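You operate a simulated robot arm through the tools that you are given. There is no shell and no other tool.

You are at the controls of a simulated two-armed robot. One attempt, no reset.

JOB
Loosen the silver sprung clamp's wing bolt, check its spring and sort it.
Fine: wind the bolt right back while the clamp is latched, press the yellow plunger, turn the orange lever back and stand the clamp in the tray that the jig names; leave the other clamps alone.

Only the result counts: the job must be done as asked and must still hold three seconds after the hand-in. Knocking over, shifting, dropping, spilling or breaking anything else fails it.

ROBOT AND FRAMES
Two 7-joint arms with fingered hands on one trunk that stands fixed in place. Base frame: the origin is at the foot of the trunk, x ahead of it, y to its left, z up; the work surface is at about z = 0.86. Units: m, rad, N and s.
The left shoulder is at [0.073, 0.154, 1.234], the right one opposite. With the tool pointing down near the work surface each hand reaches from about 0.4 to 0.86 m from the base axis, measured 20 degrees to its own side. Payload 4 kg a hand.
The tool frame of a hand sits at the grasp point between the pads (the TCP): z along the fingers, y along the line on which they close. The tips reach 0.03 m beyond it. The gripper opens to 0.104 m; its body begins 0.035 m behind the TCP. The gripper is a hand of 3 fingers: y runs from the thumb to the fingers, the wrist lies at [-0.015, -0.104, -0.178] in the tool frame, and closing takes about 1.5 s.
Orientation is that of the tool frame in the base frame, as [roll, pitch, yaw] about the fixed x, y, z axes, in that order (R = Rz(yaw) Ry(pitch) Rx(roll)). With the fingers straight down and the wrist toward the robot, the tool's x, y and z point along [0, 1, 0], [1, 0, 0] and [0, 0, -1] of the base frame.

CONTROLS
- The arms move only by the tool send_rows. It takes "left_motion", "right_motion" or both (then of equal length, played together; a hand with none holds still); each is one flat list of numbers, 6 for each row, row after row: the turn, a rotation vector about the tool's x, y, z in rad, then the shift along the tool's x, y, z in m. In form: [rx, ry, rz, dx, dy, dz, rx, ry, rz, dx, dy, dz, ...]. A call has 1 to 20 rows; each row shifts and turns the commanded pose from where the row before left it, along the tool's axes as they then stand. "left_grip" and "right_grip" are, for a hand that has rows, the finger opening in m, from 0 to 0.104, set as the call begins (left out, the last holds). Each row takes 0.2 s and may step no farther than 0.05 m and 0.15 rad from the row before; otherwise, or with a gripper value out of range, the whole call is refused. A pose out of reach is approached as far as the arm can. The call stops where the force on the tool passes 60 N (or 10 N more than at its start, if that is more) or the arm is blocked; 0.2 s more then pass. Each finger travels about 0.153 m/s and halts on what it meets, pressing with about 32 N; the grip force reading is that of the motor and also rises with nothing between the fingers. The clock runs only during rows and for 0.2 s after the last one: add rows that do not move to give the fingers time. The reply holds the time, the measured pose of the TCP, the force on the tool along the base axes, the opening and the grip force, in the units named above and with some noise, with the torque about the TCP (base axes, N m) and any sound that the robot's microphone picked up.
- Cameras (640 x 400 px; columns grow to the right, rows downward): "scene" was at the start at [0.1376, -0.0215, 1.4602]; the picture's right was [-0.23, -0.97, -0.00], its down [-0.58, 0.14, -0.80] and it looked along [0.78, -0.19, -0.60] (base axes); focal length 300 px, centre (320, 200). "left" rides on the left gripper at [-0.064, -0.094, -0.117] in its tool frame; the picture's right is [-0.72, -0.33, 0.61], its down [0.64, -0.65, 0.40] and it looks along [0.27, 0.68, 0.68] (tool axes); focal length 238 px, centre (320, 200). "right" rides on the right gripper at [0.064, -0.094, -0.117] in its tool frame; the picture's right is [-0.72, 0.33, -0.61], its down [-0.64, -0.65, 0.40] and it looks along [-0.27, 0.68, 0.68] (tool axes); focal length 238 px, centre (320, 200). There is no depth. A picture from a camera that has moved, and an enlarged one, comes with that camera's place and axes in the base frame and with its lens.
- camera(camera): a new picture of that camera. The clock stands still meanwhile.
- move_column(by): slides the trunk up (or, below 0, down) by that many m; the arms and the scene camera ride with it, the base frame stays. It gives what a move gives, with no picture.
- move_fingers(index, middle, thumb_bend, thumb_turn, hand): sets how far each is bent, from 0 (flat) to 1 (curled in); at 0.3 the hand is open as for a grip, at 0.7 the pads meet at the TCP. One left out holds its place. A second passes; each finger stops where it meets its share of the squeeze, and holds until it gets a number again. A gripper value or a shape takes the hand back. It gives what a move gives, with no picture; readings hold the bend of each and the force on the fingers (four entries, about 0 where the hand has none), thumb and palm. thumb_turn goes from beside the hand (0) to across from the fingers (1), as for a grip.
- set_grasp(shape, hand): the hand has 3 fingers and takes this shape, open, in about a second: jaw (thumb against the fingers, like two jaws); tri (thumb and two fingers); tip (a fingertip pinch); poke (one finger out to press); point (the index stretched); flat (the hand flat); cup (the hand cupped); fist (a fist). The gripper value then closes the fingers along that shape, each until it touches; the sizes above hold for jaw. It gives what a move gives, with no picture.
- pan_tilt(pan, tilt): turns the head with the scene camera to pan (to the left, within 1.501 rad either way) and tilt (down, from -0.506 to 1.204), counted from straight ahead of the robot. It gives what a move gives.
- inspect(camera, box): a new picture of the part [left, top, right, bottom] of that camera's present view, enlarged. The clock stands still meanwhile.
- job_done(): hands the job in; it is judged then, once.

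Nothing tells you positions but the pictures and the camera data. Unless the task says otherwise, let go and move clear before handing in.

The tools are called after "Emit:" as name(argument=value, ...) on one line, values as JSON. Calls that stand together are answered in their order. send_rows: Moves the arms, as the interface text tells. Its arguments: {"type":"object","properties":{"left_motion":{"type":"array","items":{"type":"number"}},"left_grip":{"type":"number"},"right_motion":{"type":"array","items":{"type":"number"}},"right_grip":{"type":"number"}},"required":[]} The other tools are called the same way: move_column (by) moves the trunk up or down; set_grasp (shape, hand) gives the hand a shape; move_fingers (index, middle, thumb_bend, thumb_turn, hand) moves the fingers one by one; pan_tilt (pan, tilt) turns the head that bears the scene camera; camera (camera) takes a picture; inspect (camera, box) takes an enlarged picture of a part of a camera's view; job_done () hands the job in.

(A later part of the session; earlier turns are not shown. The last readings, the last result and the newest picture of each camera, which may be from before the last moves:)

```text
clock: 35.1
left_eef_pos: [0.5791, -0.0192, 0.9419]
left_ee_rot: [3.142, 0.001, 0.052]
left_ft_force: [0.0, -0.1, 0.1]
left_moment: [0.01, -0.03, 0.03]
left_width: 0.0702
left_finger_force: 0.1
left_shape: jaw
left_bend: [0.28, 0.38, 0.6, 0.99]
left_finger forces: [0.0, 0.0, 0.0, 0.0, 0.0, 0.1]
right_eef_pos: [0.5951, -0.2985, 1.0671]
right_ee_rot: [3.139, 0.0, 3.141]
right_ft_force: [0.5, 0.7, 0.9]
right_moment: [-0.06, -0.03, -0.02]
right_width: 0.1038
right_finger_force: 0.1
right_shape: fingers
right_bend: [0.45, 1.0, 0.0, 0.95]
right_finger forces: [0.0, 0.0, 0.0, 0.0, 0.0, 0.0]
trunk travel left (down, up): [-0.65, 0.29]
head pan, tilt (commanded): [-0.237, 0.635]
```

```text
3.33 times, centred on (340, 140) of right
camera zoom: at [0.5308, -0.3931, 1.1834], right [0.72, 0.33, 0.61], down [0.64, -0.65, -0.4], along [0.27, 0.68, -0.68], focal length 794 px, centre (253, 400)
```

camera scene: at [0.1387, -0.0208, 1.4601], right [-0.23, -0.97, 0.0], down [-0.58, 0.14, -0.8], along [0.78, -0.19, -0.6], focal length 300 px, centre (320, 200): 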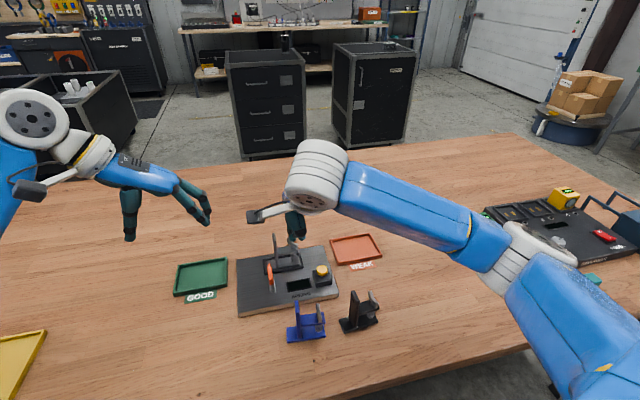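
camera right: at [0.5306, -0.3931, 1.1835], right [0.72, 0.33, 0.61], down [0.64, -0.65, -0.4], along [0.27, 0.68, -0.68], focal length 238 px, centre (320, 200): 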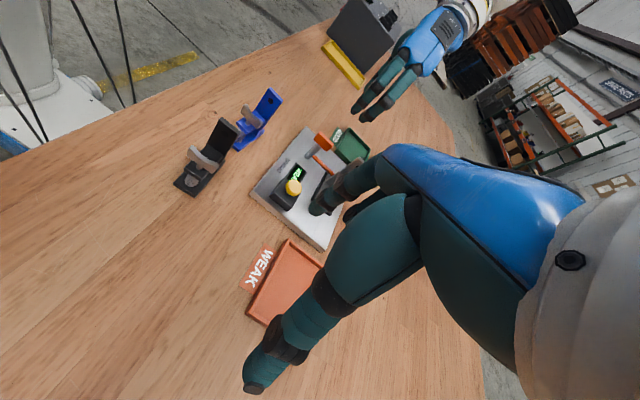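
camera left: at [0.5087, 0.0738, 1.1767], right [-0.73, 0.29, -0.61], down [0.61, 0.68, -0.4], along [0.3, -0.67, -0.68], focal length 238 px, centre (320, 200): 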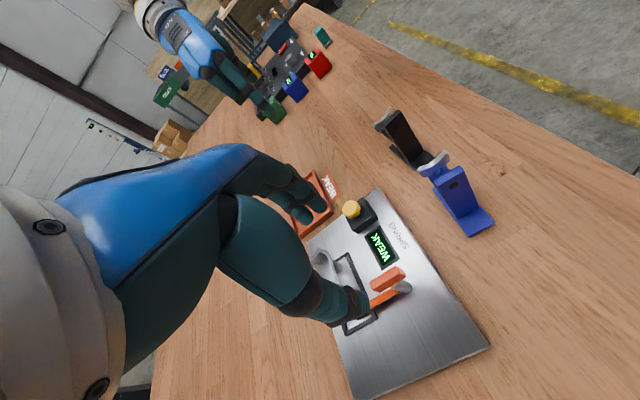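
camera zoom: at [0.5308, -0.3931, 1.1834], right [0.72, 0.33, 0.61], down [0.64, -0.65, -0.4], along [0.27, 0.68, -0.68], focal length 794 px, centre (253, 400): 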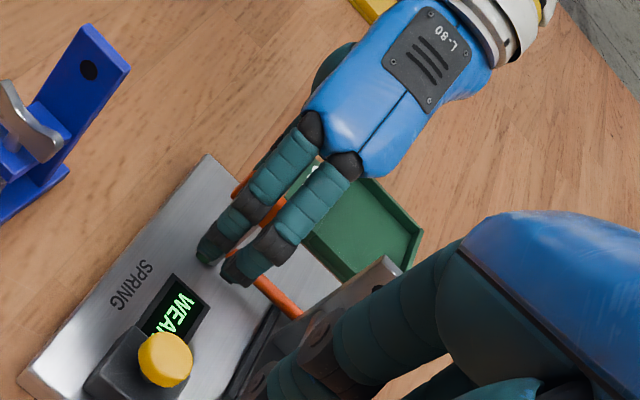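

Emit:
send_rows(left_motion=[0, 0, 0, 0, 0, 0, 0, 0, 0, 0, 0, 0, 0, 0, 0, 0, 0, 0, 0, 0, 0, 0, 0, 0, 0, 0, 0, 0, 0, 0, 0, 0, 0, 0, 0, 0], left_grip=0.008)

Emit:
inspect(camera="left", box=[240, 160, 440, 320])

Emit:
inspect(camera="scene", box=[240, 220, 340, 310])

```text
clock: 36.5
left_eef_pos: [0.5792, -0.0171, 0.9418]
left_ee_rot: [-3.141, 0.001, 0.048]
left_ft_force: [0.1, 2.0, 0.6]
left_moment: [0.01, 0.01, -0.02]
left_width: 0.0085
left_finger_force: 0.1
left_shape: jaw
left_bend: [0.72, 0.65, 0.72, 1.0]
left_finger forces: [0.0, 0.0, 0.0, 0.0, 1.9, 0.1]
right_eef_pos: [0.5957, -0.2975, 1.0664]
right_ee_rot: [-3.14, 0.0, 3.141]
right_ft_force: [-0.8, -0.4, -0.4]
right_moment: [0.05, 0.0, 0.02]
right_width: 0.1039
right_finger_force: 0.1
right_shape: fingers
right_bend: [0.45, 1.0, 0.0, 0.95]
right_finger forces: [0.0, 0.1, 0.1, 0.0, 0.1, 0.0]
trunk travel left (down, up): [-0.65, 0.29]
head pan, tilt (commanded): [-0.237, 0.635]
```

```text
2.50 times, centred on (340, 240) of left
camera zoom: at [0.5091, 0.0725, 1.0583], right [-0.73, 0.29, -0.61], down [0.61, 0.68, -0.4], along [0.3, -0.67, -0.68], focal length 596 px, centre (270, 100)
```

zoom: 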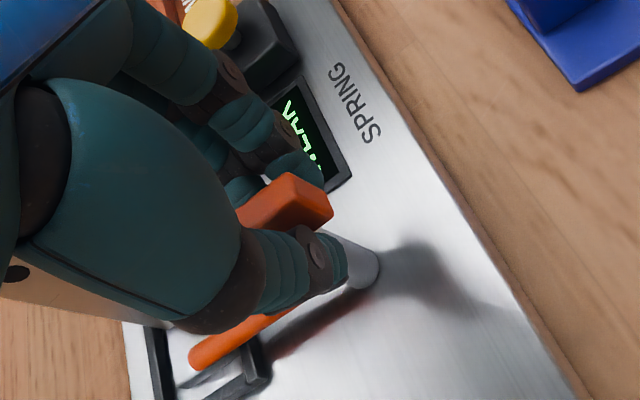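

```text
4.44 times, centred on (290, 265) of scene
camera zoom: at [0.1381, -0.0211, 1.4602], right [-0.23, -0.97, 0.0], down [-0.58, 0.14, -0.8], along [0.78, -0.19, -0.6], focal length 1331 px, centre (453, -89)
```

zoom: 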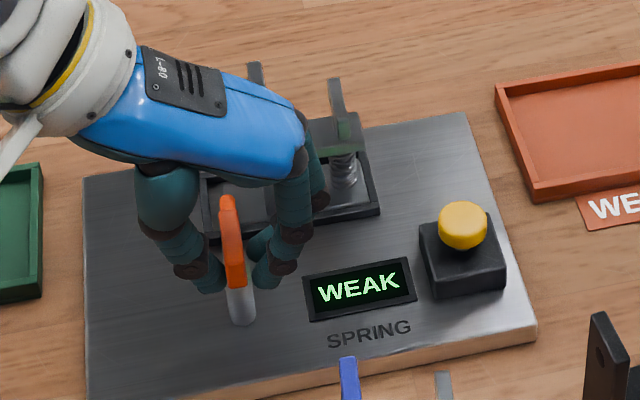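

Emit:
send_rows(left_motion=[0, 0, 0, 0, 0, 0, 0, 0, 0, 0, 0, 0, 0, 0, 0, 0, 0, 0, 0, 0, 0, 0, 0, 0], left_grip=0.0)

Emit:
inspect(camera="left", box=[280, 190, 400, 290])

Emit:
inspect(camera="right", box=[270, 80, 410, 200])

```text
clock: 37.5
left_eef_pos: [0.579, -0.0185, 0.9414]
left_ee_rot: [-3.141, 0.001, 0.052]
left_ft_force: [-2.2, 2.5, -6.9]
left_moment: [0.04, 0.06, 0.02]
left_width: 0.0043
left_finger_force: 32.2
left_shape: jaw
left_bend: [0.7, 0.69, 0.73, 1.0]
left_finger forces: [18.0, 9.7, 0.0, 0.0, 29.2, 0.0]
right_eef_pos: [0.595, -0.299, 1.0657]
right_ee_rot: [3.14, -0.001, 3.141]
right_ft_force: [-0.4, -0.6, -0.1]
right_moment: [0.0, 0.03, -0.03]
right_width: 0.1039
right_finger_force: 0.0
right_shape: fingers
right_bend: [0.45, 1.0, 0.0, 0.95]
right_finger forces: [0.0, 0.0, 0.0, 0.0, 0.1, 0.0]
trunk travel left (down, up): [-0.65, 0.29]
head pan, tilt (commanded): [-0.237, 0.635]
```

```text
4.00 times, centred on (340, 240) of left
camera zoom: at [0.5095, 0.0724, 1.0574], right [-0.74, 0.29, -0.61], down [0.61, 0.68, -0.4], along [0.3, -0.67, -0.68], focal length 953 px, centre (240, 40)
```

zoom: 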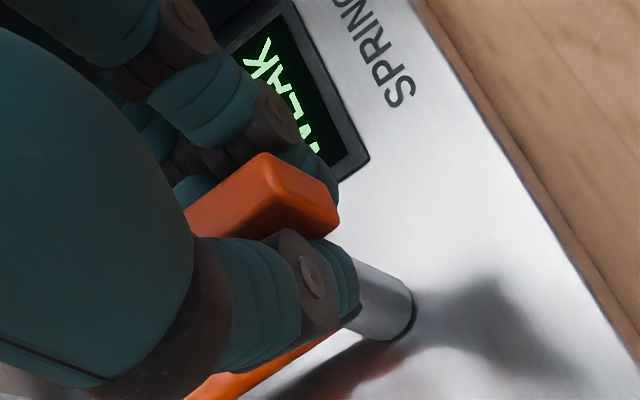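

```text
3.33 times, centred on (340, 140) of right
camera zoom: at [0.5315, -0.3927, 1.1831], right [0.72, 0.33, 0.61], down [0.64, -0.65, -0.41], along [0.27, 0.68, -0.68], focal length 794 px, centre (253, 400)
```

zoom: 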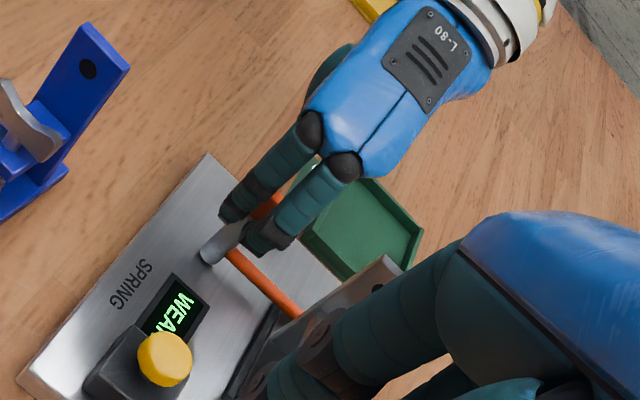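

The grip is firm, with about 29 N of squeeze. I'll start turning counter-clockwise.

Emit:
send_rows(left_motion=[0, 0, -0.1, 0, 0, 0, 0, 0, -0.1, 0, 0, 0, 0, 0, -0.1, 0, 0, 0, 0, 0, -0.1, 0, 0, 0])

Emit:
inspect(camera="right", box=[270, 80, 410, 200])

Emit:
inspect(camera="scene", box=[240, 220, 340, 310])

```text
clock: 38.5
left_eef_pos: [0.5806, -0.0188, 0.9409]
left_ee_rot: [-3.139, 0.003, 0.452]
left_ft_force: [0.6, -6.6, -13.8]
left_moment: [-0.14, -0.05, -0.09]
left_width: 0.0043
left_finger_force: 31.8
left_shape: jaw
left_bend: [0.7, 0.68, 0.73, 1.0]
left_finger forces: [21.1, 12.6, 0.0, 0.0, 28.5, 0.1]
right_eef_pos: [0.5972, -0.2988, 1.0641]
right_ee_rot: [3.14, -0.001, 3.141]
right_ft_force: [-0.9, -0.2, -0.2]
right_moment: [0.02, -0.02, -0.01]
right_width: 0.104
right_finger_force: 0.0
right_shape: fingers
right_bend: [0.45, 1.0, 0.0, 0.95]
right_finger forces: [0.0, 0.1, 0.0, 0.1, 0.0, 0.0]
trunk travel left (down, up): [-0.65, 0.29]
head pan, tilt (commanded): [-0.237, 0.635]
```

```text
3.33 times, centred on (340, 140) of right
camera zoom: at [0.5326, -0.3946, 1.1819], right [0.72, 0.33, 0.61], down [0.64, -0.65, -0.41], along [0.27, 0.69, -0.68], focal length 794 px, centre (253, 400)
```

zoom: 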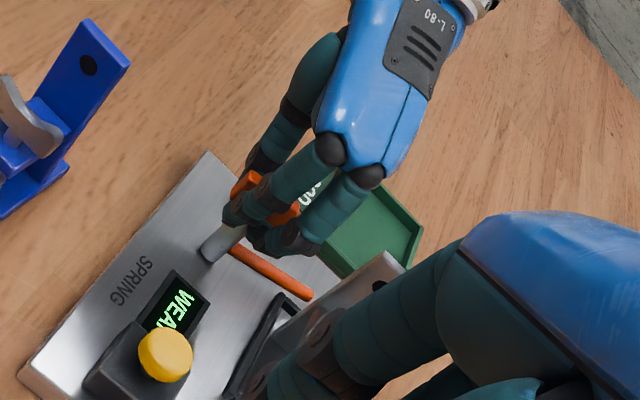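

```text
4.44 times, centred on (290, 265) of scene
camera zoom: at [0.1412, -0.0246, 1.4597], right [-0.23, -0.97, 0.0], down [-0.58, 0.14, -0.8], along [0.78, -0.19, -0.6], focal length 1331 px, centre (453, -89)
```

zoom: 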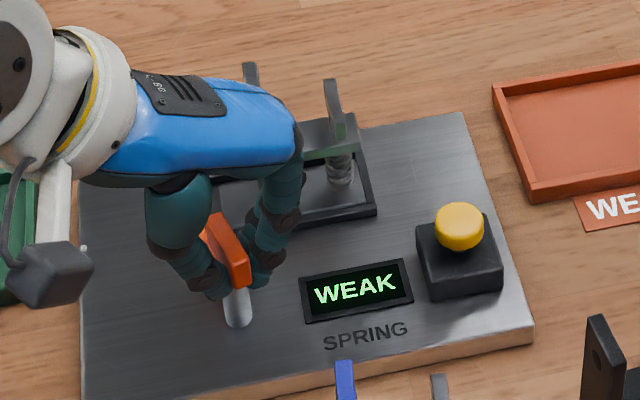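

The lever turns with the hand and its arm is swinging off the clamp base. I'll continue to about 90°.

Emit:
send_rows(left_motion=[0, 0, -0.12, 0, 0, 0.001, 0, 0, -0.12, 0, 0, 0.001, 0, 0, -0.12, 0, 0, 0.001, 0, 0, -0.12, 0, 0, 0, 0, 0, -0.12, 0, 0, 0, 0, 0, -0.12, 0, 0, 0])

Emit:
inspect(camera="right", box=[270, 80, 410, 200])

Emit:
inspect(camera="scene", box=[240, 220, 340, 310])

```text
clock: 39.9
left_eef_pos: [0.5817, -0.0196, 0.9404]
left_ee_rot: [-3.141, -0.001, 1.172]
left_ft_force: [9.0, -14.9, -0.8]
left_moment: [-0.35, -0.26, -0.07]
left_width: 0.0044
left_finger_force: 32.2
left_shape: jaw
left_bend: [0.7, 0.66, 0.74, 1.0]
left_finger forces: [21.6, 14.9, 0.1, 0.0, 27.2, 0.0]
right_eef_pos: [0.5974, -0.2999, 1.0645]
right_ee_rot: [3.139, -0.001, 3.141]
right_ft_force: [-0.1, 0.0, -0.1]
right_moment: [0.0, 0.0, 0.0]
right_width: 0.1038
right_finger_force: 0.1
right_shape: fingers
right_bend: [0.45, 1.0, 0.0, 0.95]
right_finger forces: [0.1, 0.0, 0.1, 0.1, 0.0, 0.0]
trunk travel left (down, up): [-0.65, 0.29]
head pan, tilt (commanded): [-0.237, 0.635]
```

```text
3.33 times, centred on (340, 140) of right
camera zoom: at [0.5329, -0.3963, 1.1814], right [0.72, 0.32, 0.61], down [0.64, -0.65, -0.41], along [0.27, 0.69, -0.68], focal length 794 px, centre (253, 400)
```

zoom: 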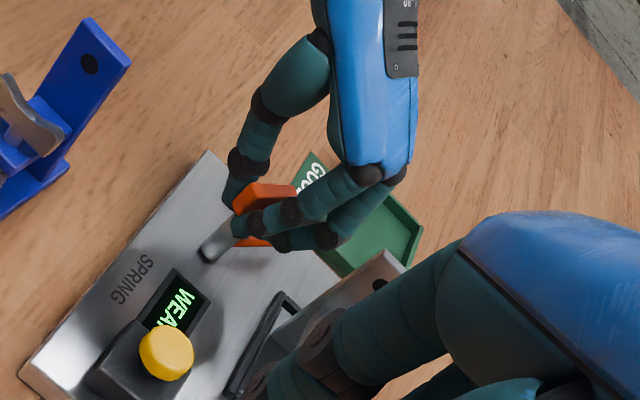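

```text
4.44 times, centred on (290, 265) of scene
camera zoom: at [0.1412, -0.029, 1.4598], right [-0.23, -0.97, 0.0], down [-0.58, 0.14, -0.8], along [0.78, -0.18, -0.6], focal length 1331 px, centre (453, -89)
```

zoom: 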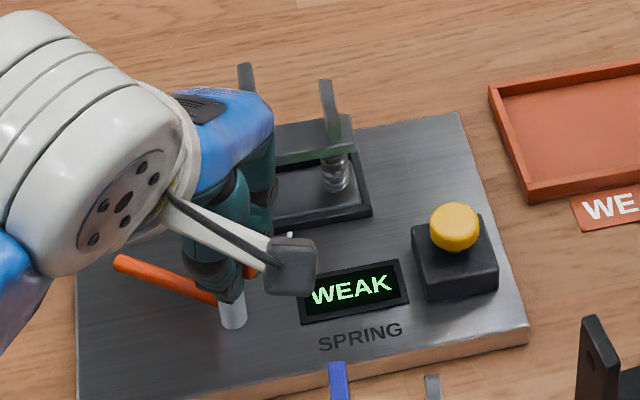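

The lever arm is now at roughly 55°, with some side load because my grip is slightly off-centre. I'll ease the centre over while turning further.

Emit:
send_rows(left_motion=[0, 0, 0, -0.0016, 0.0039, 0, 0, 0, -0.1, 0, 0, 0, 0, 0, -0.1, 0, 0, 0, 0, 0, -0.1, 0, 0, 0, 0, 0, -0.1, 0, 0, 0])

Emit:
inspect(camera="right", box=[270, 80, 410, 200])

Emit:
inspect(camera="scene", box=[240, 220, 340, 310])

```text
clock: 41.1
left_eef_pos: [0.5827, -0.0207, 0.9392]
left_ee_rot: [3.14, -0.003, 1.576]
left_ft_force: [7.1, -7.0, 3.6]
left_moment: [-0.12, -0.18, -0.06]
left_width: 0.0047
left_finger_force: 31.9
left_shape: jaw
left_bend: [0.7, 0.67, 0.74, 1.0]
left_finger forces: [19.0, 14.1, 0.0, 0.0, 29.5, 0.0]
right_eef_pos: [0.5963, -0.2994, 1.0658]
right_ee_rot: [3.139, 0.002, -3.14]
right_ft_force: [0.7, -0.9, -0.1]
right_moment: [0.02, 0.01, 0.01]
right_width: 0.1039
right_finger_force: 0.1
right_shape: fingers
right_bend: [0.45, 1.0, 0.0, 0.95]
right_finger forces: [0.0, 0.0, 0.0, 0.0, 0.0, 0.0]
trunk travel left (down, up): [-0.65, 0.29]
head pan, tilt (commanded): [-0.237, 0.635]
```

```text
3.33 times, centred on (340, 140) of right
camera zoom: at [0.5321, -0.3948, 1.1823], right [0.72, 0.32, 0.61], down [0.64, -0.65, -0.41], along [0.27, 0.69, -0.68], focal length 794 px, centre (253, 400)
```

zoom: 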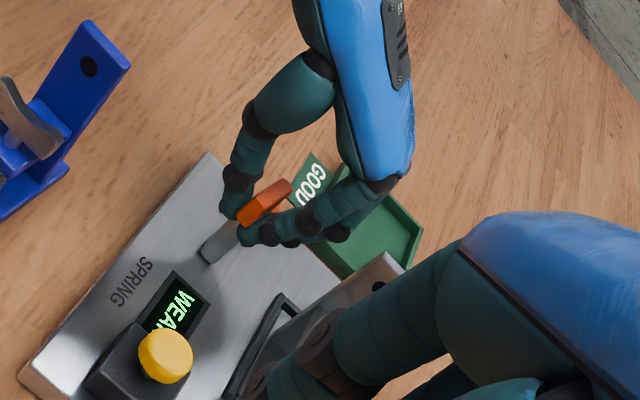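

```text
4.44 times, centred on (290, 265) of scene
camera zoom: at [0.1398, -0.0261, 1.46], right [-0.23, -0.97, 0.0], down [-0.58, 0.14, -0.8], along [0.78, -0.19, -0.6], focal length 1331 px, centre (453, -89)
```

zoom: 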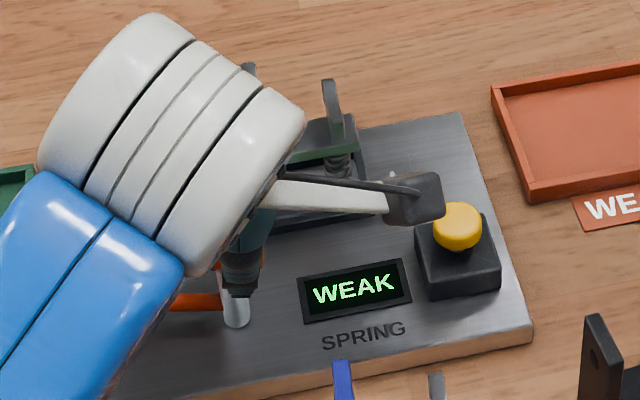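

Emit:
send_rows(left_motion=[0, 0, -0.1, 0, 0.001, 0, 0, 0, -0.1, 0, 0.001, 0, 0, 0, -0.1, 0, 0, 0, 0, 0, 0, 0, 0, 0])

Emit:
inspect(camera="right", box=[270, 80, 410, 200])

Emit:
inspect(camera="scene", box=[240, 220, 340, 310])

```text
clock: 42.1
left_eef_pos: [0.5857, -0.0221, 0.94]
left_ee_rot: [-3.141, 0.0, 1.872]
left_ft_force: [7.5, -6.9, 2.4]
left_moment: [-0.09, -0.19, -0.09]
left_width: 0.0046
left_finger_force: 32.0
left_shape: jaw
left_bend: [0.7, 0.67, 0.74, 1.0]
left_finger forces: [18.6, 15.4, 0.0, 0.1, 31.4, 0.0]
right_eef_pos: [0.596, -0.299, 1.0665]
right_ee_rot: [3.14, -0.001, -3.14]
right_ft_force: [0.6, 0.2, 0.4]
right_moment: [0.01, 0.02, 0.0]
right_width: 0.1041
right_finger_force: 0.0
right_shape: fingers
right_bend: [0.45, 1.0, 0.0, 0.95]
right_finger forces: [0.1, 0.1, 0.0, 0.0, 0.0, 0.0]
trunk travel left (down, up): [-0.65, 0.29]
head pan, tilt (commanded): [-0.237, 0.635]
```

```text
3.33 times, centred on (340, 140) of right
camera zoom: at [0.5318, -0.3941, 1.1825], right [0.72, 0.33, 0.61], down [0.64, -0.65, -0.41], along [0.27, 0.69, -0.68], focal length 794 px, centre (253, 400)
```

zoom: 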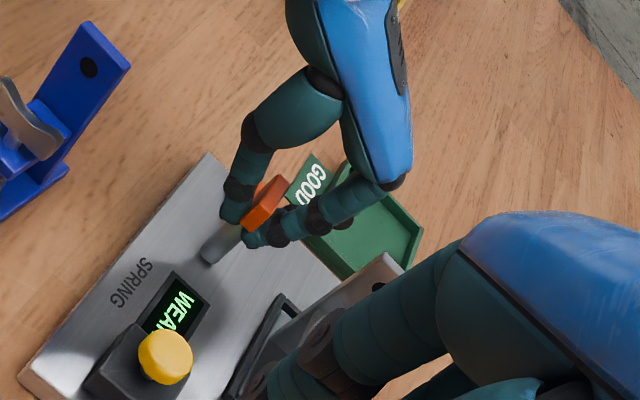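

```text
4.44 times, centred on (290, 265) of scene
camera zoom: at [0.1395, -0.0254, 1.46], right [-0.23, -0.97, 0.0], down [-0.58, 0.14, -0.8], along [0.78, -0.19, -0.6], focal length 1331 px, centre (453, -89)
```

zoom: 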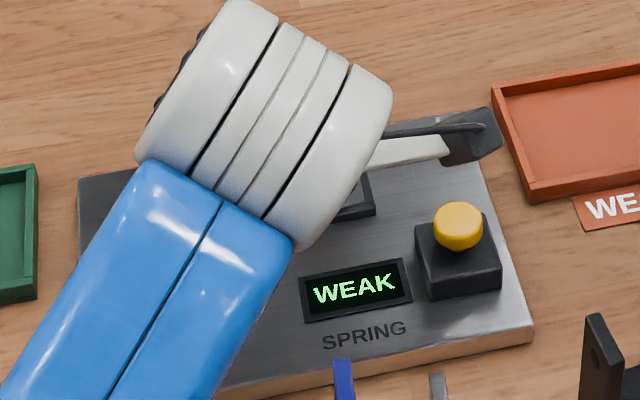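

The lever block looks to be at about 90°. I'll open the left hand slightly, lift straight up and check where the lever rests.

Emit:
send_rows(left_motion=[0, 0, 0, 0, 0, 0, 0, 0, 0, 0, 0, 0, 0, 0, 0, 0, 0, 0, 0, 0, 0, 0, 0, -0.02, 0, 0, 0, 0, 0, -0.03, 0, 0, 0, 0, 0, -0.04, 0, 0, 0, 0, -0.03, -0.03, 0, 0, 0, 0, -0.04, 0, 0, 0, 0, 0, -0.04, 0, 0, 0, 0, 0, 0, 0], left_grip=0.045)

Emit:
inspect(camera="scene", box=[220, 210, 360, 320])

Emit:
inspect(camera="right", box=[270, 80, 410, 200])

Emit:
camera(camera="left")

```text
clock: 44.0
left_eef_pos: [0.5349, 0.0298, 1.0461]
left_ee_rot: [3.03, -0.118, 1.973]
left_ft_force: [0.5, 0.3, 0.4]
left_moment: [0.02, 0.02, 0.02]
left_width: 0.0448
left_finger_force: 0.1
left_shape: jaw
left_bend: [0.74, 0.47, 0.72, 1.0]
left_finger forces: [0.0, 0.0, 0.0, 0.0, 0.1, 0.0]
left hand out of reach, approached as far as the arm can: row 9
right_eef_pos: [0.5933, -0.2939, 1.0682]
right_ee_rot: [-3.139, 0.001, -3.139]
right_ft_force: [-0.9, 0.8, -0.3]
right_moment: [-0.01, 0.0, 0.01]
right_width: 0.1039
right_finger_force: 0.0
right_shape: fingers
right_bend: [0.45, 1.0, 0.0, 0.95]
right_finger forces: [0.1, 0.1, 0.0, 0.0, 0.0, 0.1]
trunk travel left (down, up): [-0.65, 0.29]
head pan, tilt (commanded): [-0.237, 0.635]
stopped in row 9 (left hand): the arm was blocked; the commanded pose is now the measured one
```

```text
3.64 times, centred on (290, 265) of scene
camera zoom: at [0.138, -0.0202, 1.4602], right [-0.23, -0.97, 0.0], down [-0.58, 0.14, -0.8], along [0.78, -0.19, -0.6], focal length 1089 px, centre (429, -36)
```

zoom: 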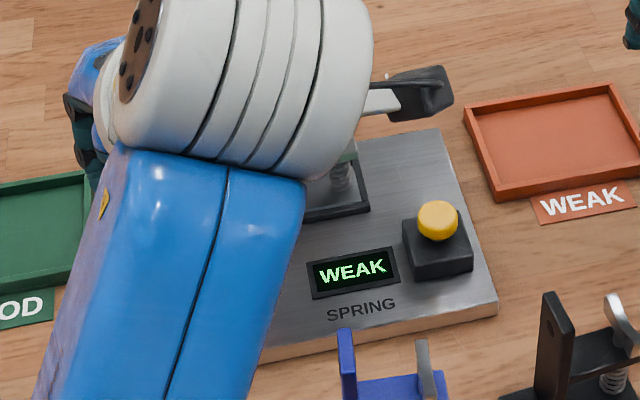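

```text
3.33 times, centred on (340, 140) of right
camera zoom: at [0.5294, -0.3886, 1.1855], right [0.72, 0.33, 0.61], down [0.64, -0.65, -0.4], along [0.27, 0.68, -0.68], focal length 794 px, centre (253, 400)
```

zoom: 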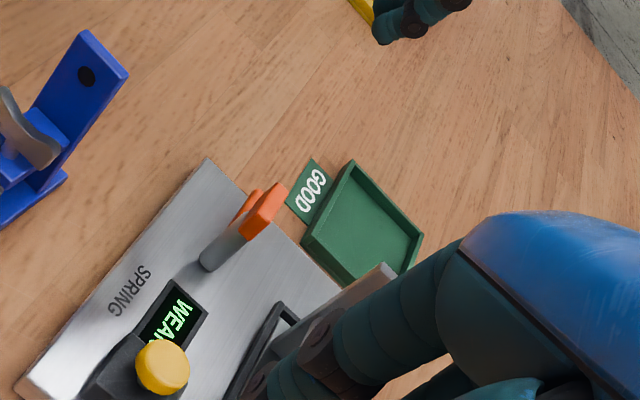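

```text
taken
camera left: at [0.4644, -0.0823, 1.1428], right [0.01, -0.69, -0.73], down [-0.83, 0.4, -0.39], along [0.56, 0.61, -0.56], focal length 238 px, centre (320, 200)
```

left: 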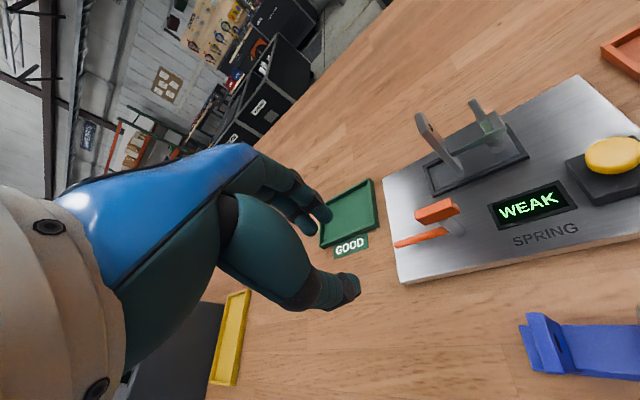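

The lever now points to the left (+y). The left arm has backed up near its own limit, so I'll look closely at the lever and clamp before moving it away.

Emit:
inspect(camera="left", box=[380, 80, 560, 290])

Emit:
inspect(camera="left", box=[410, 90, 530, 200])

```text
1.90 times, centred on (470, 185) of left
camera zoom: at [0.4644, -0.0823, 1.1428], right [0.01, -0.69, -0.73], down [-0.83, 0.4, -0.39], along [0.56, 0.61, -0.56], focal length 454 px, centre (34, 229)
```

zoom: 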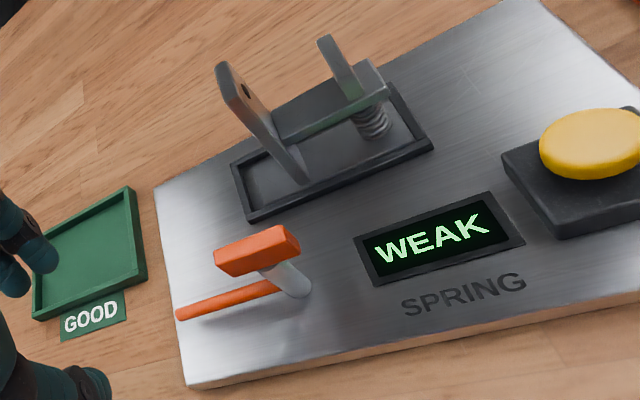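

```text
3.64 times, centred on (470, 145) of left
camera zoom: at [0.4644, -0.0823, 1.1428], right [0.01, -0.69, -0.73], down [-0.83, 0.4, -0.39], along [0.56, 0.61, -0.56], focal length 867 px, centre (-226, 400)
```

zoom: 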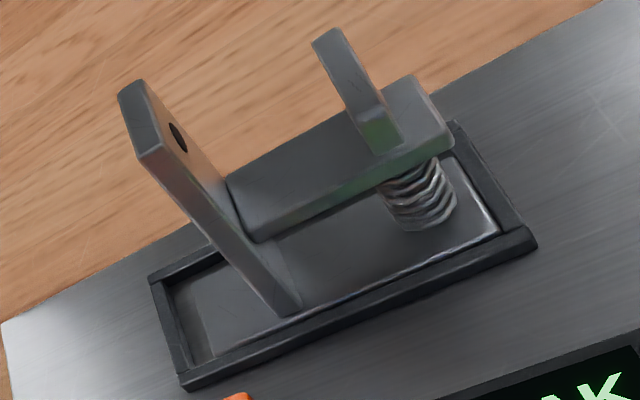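

The lever arm is now at about 86–90°, off the clamp. To be sure it is fully back I'll free the left arm, close the hand and give the lever arm a gentle push further the same way.

Emit:
send_rows(left_motion=[0, 0, 0, 0, 0.04, 0, 0, 0, 0, 0, 0.04, 0, 0.0553, -0.0589, 0, 0, 0, 0, 0.0553, -0.0589, 0, 0, 0, 0, 0, 0, 0.1, 0, 0, 0, 0, 0, 0.1, 0, 0, 0, 0, 0, 0.1, 0, 0, 0, 0, 0, 0.1, 0, 0, 0, 0, 0, 0, 0, 0, 0], left_grip=0.0)

Emit:
inspect(camera="right", box=[270, 60, 430, 200])

Emit:
camera(camera="left")

Emit:
camera(camera="scene")

```text
clock: 46.0
left_eef_pos: [0.6081, 0.0562, 1.0544]
left_ee_rot: [-3.138, -0.004, 1.566]
left_ft_force: [0.1, 0.8, -0.6]
left_moment: [0.01, -0.04, -0.03]
left_width: 0.0001
left_finger_force: 31.8
left_shape: jaw
left_bend: [0.7, 0.7, 0.46, 1.0]
left_finger forces: [0.0, 0.1, 0.0, 0.0, 0.0, 0.0]
right_eef_pos: [0.5933, -0.2964, 1.0685]
right_ee_rot: [-3.141, 0.001, -3.141]
right_ft_force: [0.2, -0.3, -0.5]
right_moment: [-0.01, -0.02, 0.01]
right_width: 0.1039
right_finger_force: 0.1
right_shape: fingers
right_bend: [0.45, 1.0, 0.0, 0.95]
right_finger forces: [0.0, 0.0, 0.0, 0.0, 0.0, 0.0]
trunk travel left (down, up): [-0.65, 0.29]
head pan, tilt (commanded): [-0.237, 0.635]
```

```text
2.86 times, centred on (350, 130) of right
camera zoom: at [0.529, -0.3916, 1.1848], right [0.72, 0.33, 0.61], down [0.64, -0.65, -0.4], along [0.27, 0.68, -0.68], focal length 681 px, centre (234, 400)
```

zoom: 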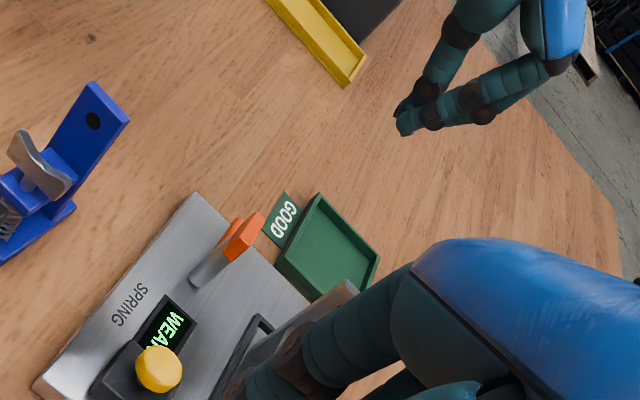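

```text
taken
camera left: at [0.5119, -0.0069, 1.171], right [-0.33, -0.72, -0.61], down [-0.65, 0.65, -0.4], along [0.68, 0.27, -0.68], focal length 238 px, centre (320, 200)
```

left: 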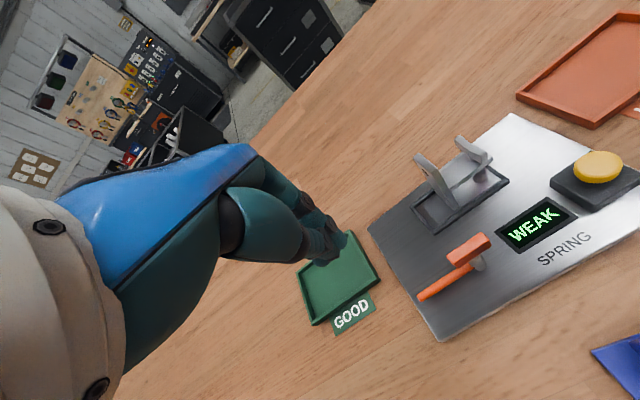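

```text
taken
camera scene: at [0.1379, -0.0227, 1.4602], right [-0.23, -0.97, 0.0], down [-0.58, 0.14, -0.8], along [0.78, -0.19, -0.6], focal length 300 px, centre (320, 200)
```

scene: 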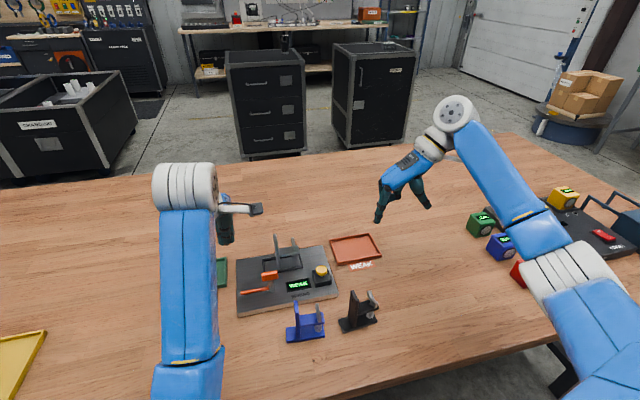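

Emit:
inspect(camera="scene", box=[230, 220, 350, 320])

Emit:
inspect(camera="left", box=[380, 120, 540, 320])

Emit:
inspect(camera="left", box=[400, 120, 520, 230])

```text
4.00 times, centred on (290, 270) of scene
camera zoom: at [0.1379, -0.0227, 1.4602], right [-0.23, -0.97, 0.0], down [-0.58, 0.14, -0.8], along [0.78, -0.19, -0.6], focal length 1198 px, centre (440, -80)
```

zoom: 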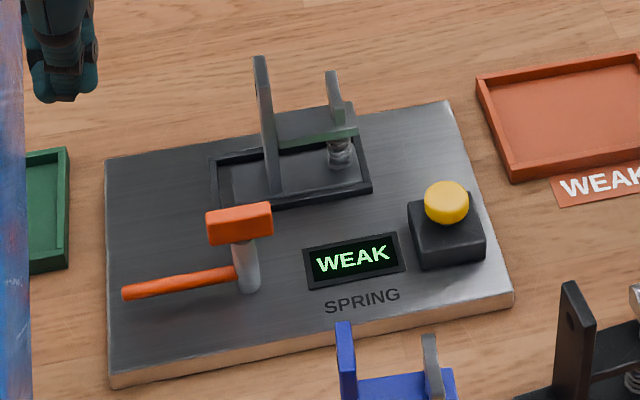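

```text
2.00 times, centred on (460, 220) of left
camera zoom: at [0.5119, -0.0069, 1.171], right [-0.33, -0.72, -0.61], down [-0.65, 0.65, -0.4], along [0.68, 0.27, -0.68], focal length 477 px, centre (40, 160)
```

zoom: 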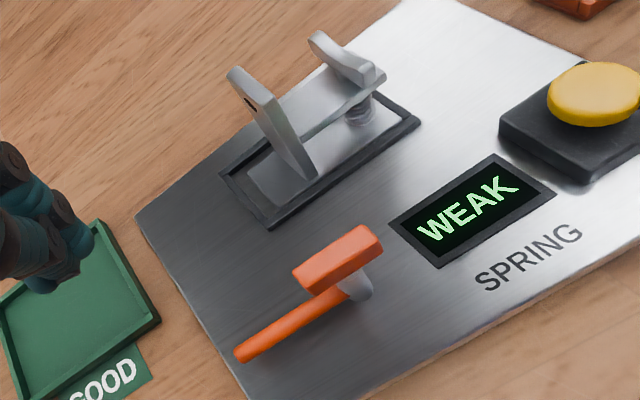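

```text
3.64 times, centred on (460, 175) of left
camera zoom: at [0.5119, -0.0069, 1.171], right [-0.33, -0.72, -0.61], down [-0.65, 0.65, -0.4], along [0.68, 0.27, -0.68], focal length 867 px, centre (-189, 291)
```

zoom: 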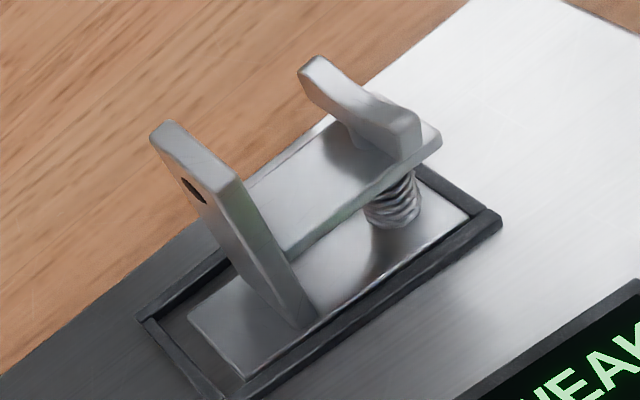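

The lever rests at about 90°, well off the clamp. I'll put the right hand in jaw shape, park the left hand where its camera can watch, and bring the right hand over the clamp's upright plate at about (0.651, −0.0415), top near z 0.983.

Emit:
set_grasp(hand="right", shape="jaw")

Emit:
send_rows(left_motion=[0, 0, 0, 0.021, -0.00975, -0.0215, 0, 0, 0, 0.021, -0.00975, -0.0215, 0, 0, 0, 0.021, -0.00975, -0.0215, 0, 0, 0, 0.021, -0.00975, -0.0215, 0, 0, 0.142, 0, 0, 0, 0, 0, 0.142, 0, 0, 0, 0, 0, 0.142, 0, 0, 0, 0, 0, 0.142, 0, 0, 0, 0, 0, 0.142, 0, 0, 0, 0, 0, 0.142, 0, 0, 0, 0, 0, 0.142, 0, 0, 0, 0, 0, 0.142, 0, 0, 0, 0, 0, 0.142, 0, 0, 0, 0, 0, 0.142, 0, 0, 0], right_motion=[0, 0, 0, 0, 0, 0, 0, 0, 0, 0, 0, 0, 0, 0, 0, 0, 0, 0, 0, 0, 0, 0, 0, 0, 0, 0, 0, -0.0096, 0.0425, -0.002, 0, 0, 0, -0.0096, 0.0425, -0.002, 0, 0, 0, -0.0096, 0.0425, -0.002, 0, 0, 0, -0.0096, 0.0425, 0, 0, 0, 0, -0.0096, 0.0425, 0, 0, 0, 0, -0.0097, 0.0424, 0, 0, 0, 0, 0, 0, 0, 0, 0, 0, 0, 0, 0, 0, 0, 0, 0, 0, 0, 0, 0, 0, 0, 0, 0], right_grip=0.03)

Emit:
camera(camera="right")

Emit:
inspect(camera="left", box=[270, 100, 430, 260])

Emit:
inspect(camera="scene", box=[230, 190, 350, 290])

```text
clock: 47.0
left_eef_pos: [0.607, 0.0558, 1.0552]
left_ee_rot: [-3.14, -0.003, 1.568]
left_ft_force: [1.2, 0.2, -0.4]
left_moment: [-0.01, 0.01, 0.02]
left_width: 0.0001
left_finger_force: 32.0
left_shape: jaw
left_bend: [0.7, 0.7, 0.46, 1.0]
left_finger forces: [0.1, 0.0, 0.0, 0.0, 0.0, 0.0]
right_eef_pos: [0.594, -0.2961, 1.0686]
right_ee_rot: [3.141, 0.002, 3.142]
right_ft_force: [0.2, 0.1, -0.2]
right_moment: [-0.02, -0.05, -0.02]
right_width: 0.1036
right_finger_force: 0.1
right_shape: jaw
right_bend: [0.3, 0.3, 0.3, 0.97]
right_finger forces: [0.1, 0.0, 0.0, 0.1, 0.0, 0.1]
trunk travel left (down, up): [-0.65, 0.29]
head pan, tilt (commanded): [-0.237, 0.635]
```

```text
clock: 50.0
left_eef_pos: [0.6311, 0.15, 1.0998]
left_ee_rot: [-3.132, 0.006, 0.169]
left_ft_force: [-1.3, -0.5, -0.5]
left_moment: [0.01, -0.01, -0.02]
left_width: 0.0
left_finger_force: 31.9
left_shape: jaw
left_bend: [0.7, 0.7, 0.46, 1.0]
left_finger forces: [0.0, 0.0, 0.0, 0.1, 0.0, 0.1]
left hand out of reach, approached as far as the arm can: row 5, 6, 7, 8, 9, 10, 11
right_eef_pos: [0.6519, -0.04, 1.0743]
right_ee_rot: [-3.14, 0.002, 3.141]
right_ft_force: [0.3, -0.4, 0.1]
right_moment: [0.01, 0.0, 0.01]
right_width: 0.0303
right_finger_force: 0.1
right_shape: jaw
right_bend: [0.74, 0.54, 0.74, 1.0]
right_finger forces: [0.0, 0.1, 0.0, 0.0, 0.0, 0.0]
trunk travel left (down, up): [-0.65, 0.29]
head pan, tilt (commanded): [-0.237, 0.635]
```

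```text
taken
camera right: at [0.5874, -0.1338, 1.1915], right [0.72, 0.33, 0.61], down [0.64, -0.65, -0.4], along [0.27, 0.68, -0.68], focal length 238 px, centre (320, 200)
```

right: 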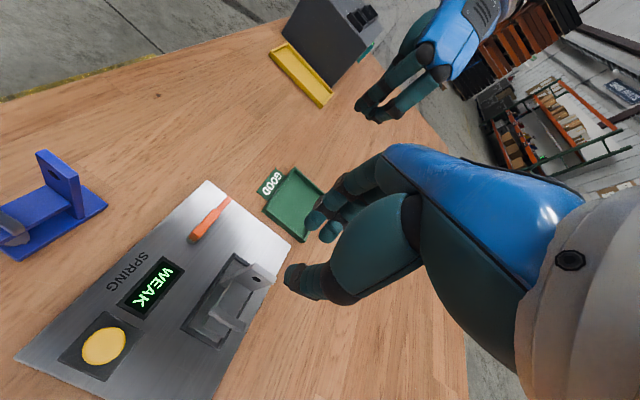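

```text
2.50 times, centred on (350, 180) of left
camera zoom: at [0.5527, 0.2312, 1.2164], right [-0.77, 0.21, -0.6], down [0.52, 0.75, -0.4], along [0.37, -0.62, -0.69], focal length 596 px, centre (245, 250)
```

zoom: 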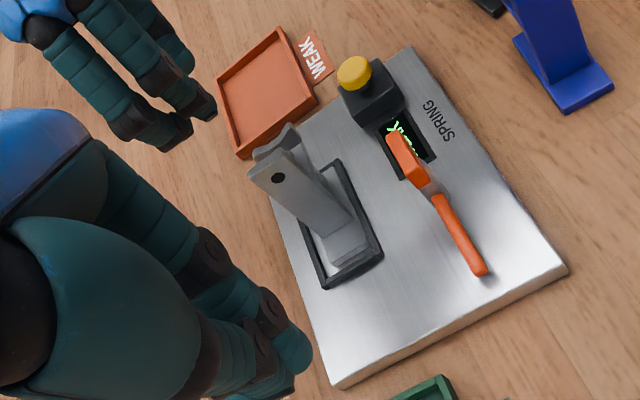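

```text
4.00 times, centred on (290, 240) of scene
camera zoom: at [0.1391, -0.0205, 1.4601], right [-0.23, -0.97, 0.0], down [-0.58, 0.14, -0.8], along [0.78, -0.19, -0.6], focal length 1198 px, centre (440, 40)
```

zoom: 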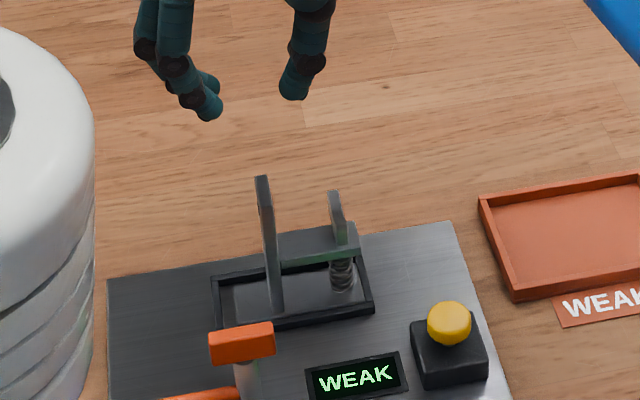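

Emit:
inspect(camera="right", box=[190, 200, 350, 350])

Emit:
inspect(camera="left", box=[330, 140, 410, 220])

Emit:
inspect(camera="scene", box=[270, 225, 330, 275])

```text
2.67 times, centred on (270, 275) of right
camera zoom: at [0.5874, -0.1338, 1.1915], right [0.72, 0.33, 0.61], down [0.64, -0.65, -0.4], along [0.27, 0.68, -0.68], focal length 636 px, centre (453, 0)
```

zoom: 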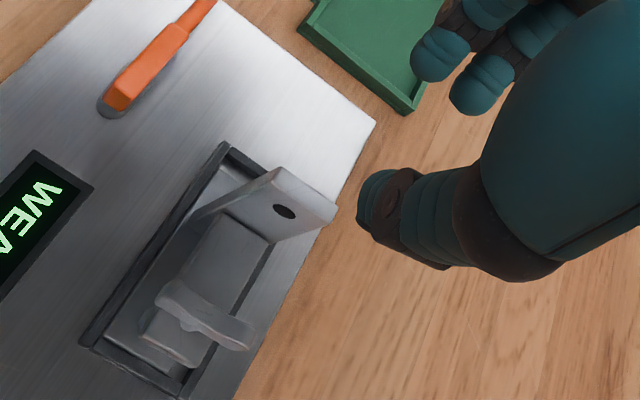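

```text
5.00 times, centred on (370, 180) of left
camera zoom: at [0.5527, 0.2312, 1.2164], right [-0.77, 0.21, -0.6], down [0.52, 0.75, -0.4], along [0.37, -0.62, -0.69], focal length 1192 px, centre (70, 300)
```

zoom: 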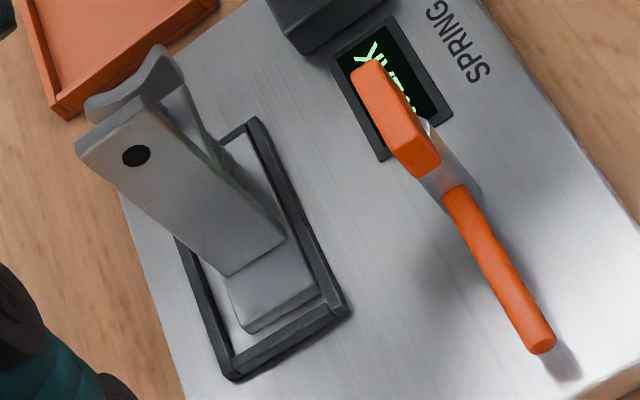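

```text
8.00 times, centred on (300, 250) of scene
camera zoom: at [0.1391, -0.0205, 1.4601], right [-0.23, -0.97, 0.0], down [-0.58, 0.14, -0.8], along [0.78, -0.19, -0.6], focal length 2396 px, centre (480, -200)
```

zoom: 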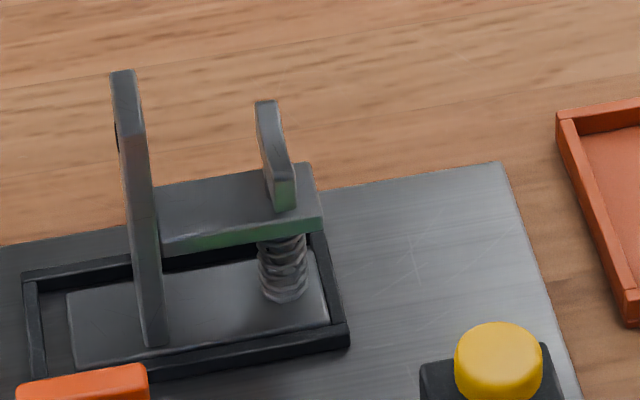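

The plate spans x 0.640–0.665 at y ≈ −0.041, and my jaws are centred on it with the thumb between plate and wing. Descending now.

Emit:
send_rows(right_motion=[0, 0, 0, 0, -0.001, 0.025, 0, 0, 0, 0, 0, 0.025, 0, 0, 0, 0, 0, 0.025, 0, 0, 0, 0, 0, 0.02, 0, 0, 0, 0, 0, 0.012, 0, 0, 0, 0, 0, 0])

Emit:
inspect(camera="right", box=[190, 160, 370, 310])

Emit:
inspect(camera="scene", box=[260, 205, 340, 275])

Emit:
inspect(camera="left", box=[290, 120, 410, 240])

```text
clock: 51.4
left_eef_pos: [0.6327, 0.1472, 1.1036]
left_ee_rot: [3.141, 0.003, 0.174]
left_ft_force: [0.3, -0.1, 0.7]
left_moment: [-0.02, 0.0, 0.0]
left_width: 0.0
left_finger_force: 31.9
left_shape: jaw
left_bend: [0.7, 0.7, 0.46, 1.0]
left_finger forces: [0.0, 0.1, 0.0, 0.1, 0.0, 0.0]
right_eef_pos: [0.6518, -0.0417, 0.9667]
right_ee_rot: [3.141, 0.002, -3.141]
right_ft_force: [0.2, -0.4, -0.7]
right_moment: [-0.02, 0.0, -0.01]
right_width: 0.0304
right_finger_force: 0.1
right_shape: jaw
right_bend: [0.74, 0.54, 0.74, 1.0]
right_finger forces: [0.0, 0.0, 0.1, 0.1, 0.1, 0.0]
trunk travel left (down, up): [-0.65, 0.29]
head pan, tilt (commanded): [-0.237, 0.635]
```

```text
2.67 times, centred on (280, 235) of right
camera zoom: at [0.5872, -0.1357, 1.0839], right [0.72, 0.33, 0.61], down [0.64, -0.65, -0.4], along [0.27, 0.68, -0.68], focal length 636 px, centre (427, 107)
```

zoom: 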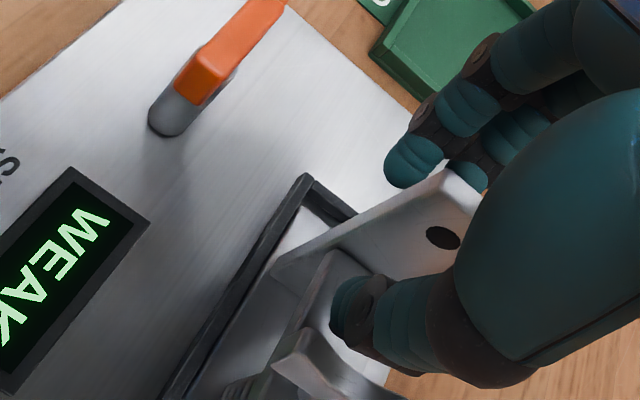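

```text
5.71 times, centred on (300, 240) of scene
camera zoom: at [0.1387, -0.0209, 1.4601], right [-0.23, -0.97, 0.0], down [-0.58, 0.14, -0.8], along [0.78, -0.19, -0.6], focal length 1711 px, centre (434, -29)
```

zoom: 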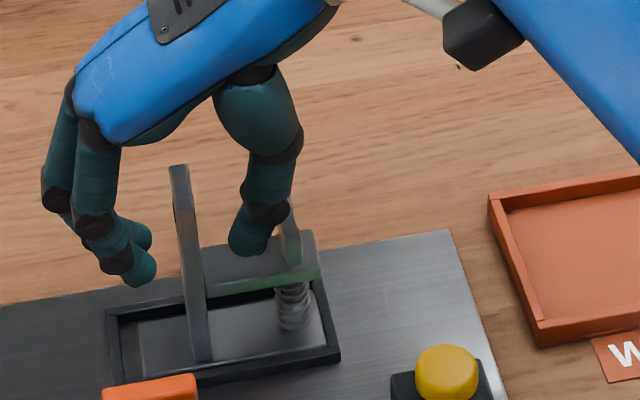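

```text
3.33 times, centred on (350, 180) of left
camera zoom: at [0.5525, 0.2306, 1.2193], right [-0.77, 0.2, -0.61], down [0.52, 0.75, -0.41], along [0.38, -0.63, -0.68], focal length 794 px, centre (220, 267)
```

zoom: 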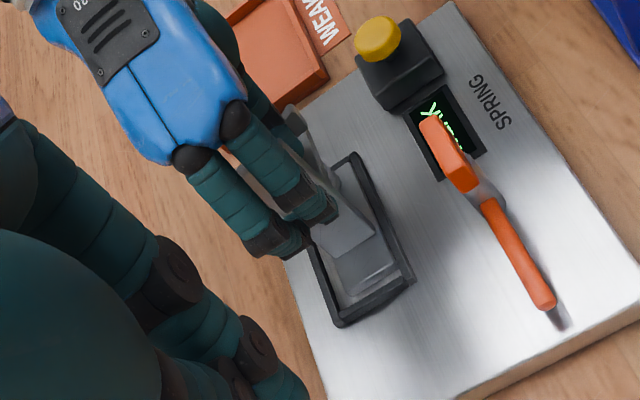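

The plate is between thumb and fingers with clearance to the wing. Closing the grip.

Emit:
send_rows(right_motion=[0, 0, 0, 0, 0, 0, 0, 0, 0, 0, 0, 0, 0, 0, 0, 0, 0, 0, 0, 0, 0, 0, 0, 0, 0, 0, 0, 0, 0, 0, 0, 0, 0, 0, 0, 0], right_grip=0.0)

Emit:
inspect(camera="right", box=[190, 160, 370, 310])

Emit:
inspect(camera="scene", box=[260, 205, 340, 275])

```text
clock: 52.8
left_eef_pos: [0.6334, 0.1483, 1.106]
left_ee_rot: [3.141, 0.0, 0.172]
left_ft_force: [0.3, 0.6, 0.0]
left_moment: [0.01, -0.01, -0.02]
left_width: 0.0
left_finger_force: 31.7
left_shape: jaw
left_bend: [0.7, 0.7, 0.46, 1.0]
left_finger forces: [0.0, 0.0, 0.1, 0.1, 0.0, 0.0]
right_eef_pos: [0.6519, -0.0414, 0.9682]
right_ee_rot: [-3.14, 0.002, -3.141]
right_ft_force: [-0.6, 0.5, -1.0]
right_moment: [0.02, 0.02, -0.04]
right_width: 0.0018
right_finger_force: 32.1
right_shape: jaw
right_bend: [0.68, 0.68, 0.7, 1.0]
right_finger forces: [19.2, 10.1, 0.1, 0.0, 28.7, 0.0]
trunk travel left (down, up): [-0.65, 0.29]
head pan, tilt (commanded): [-0.237, 0.635]
```

```text
2.67 times, centred on (280, 235) of right
camera zoom: at [0.5876, -0.1356, 1.084], right [0.72, 0.33, 0.61], down [0.64, -0.65, -0.4], along [0.27, 0.68, -0.68], focal length 636 px, centre (427, 107)
```

zoom: 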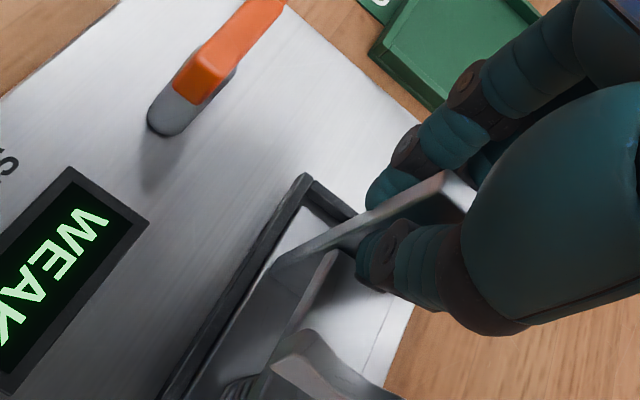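

```text
5.71 times, centred on (300, 240) of scene
camera zoom: at [0.1391, -0.0206, 1.4601], right [-0.23, -0.97, 0.0], down [-0.58, 0.14, -0.8], along [0.78, -0.19, -0.6], focal length 1711 px, centre (434, -29)
```

zoom: 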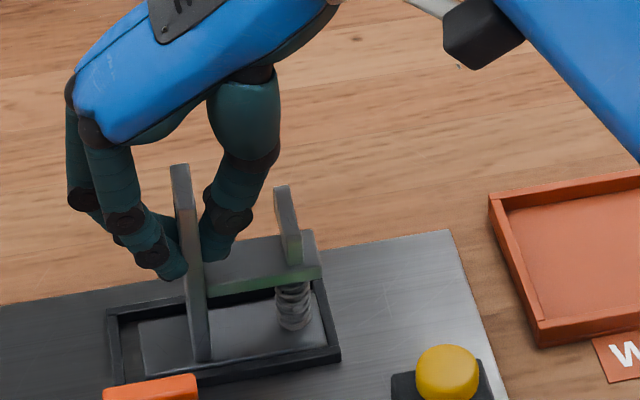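

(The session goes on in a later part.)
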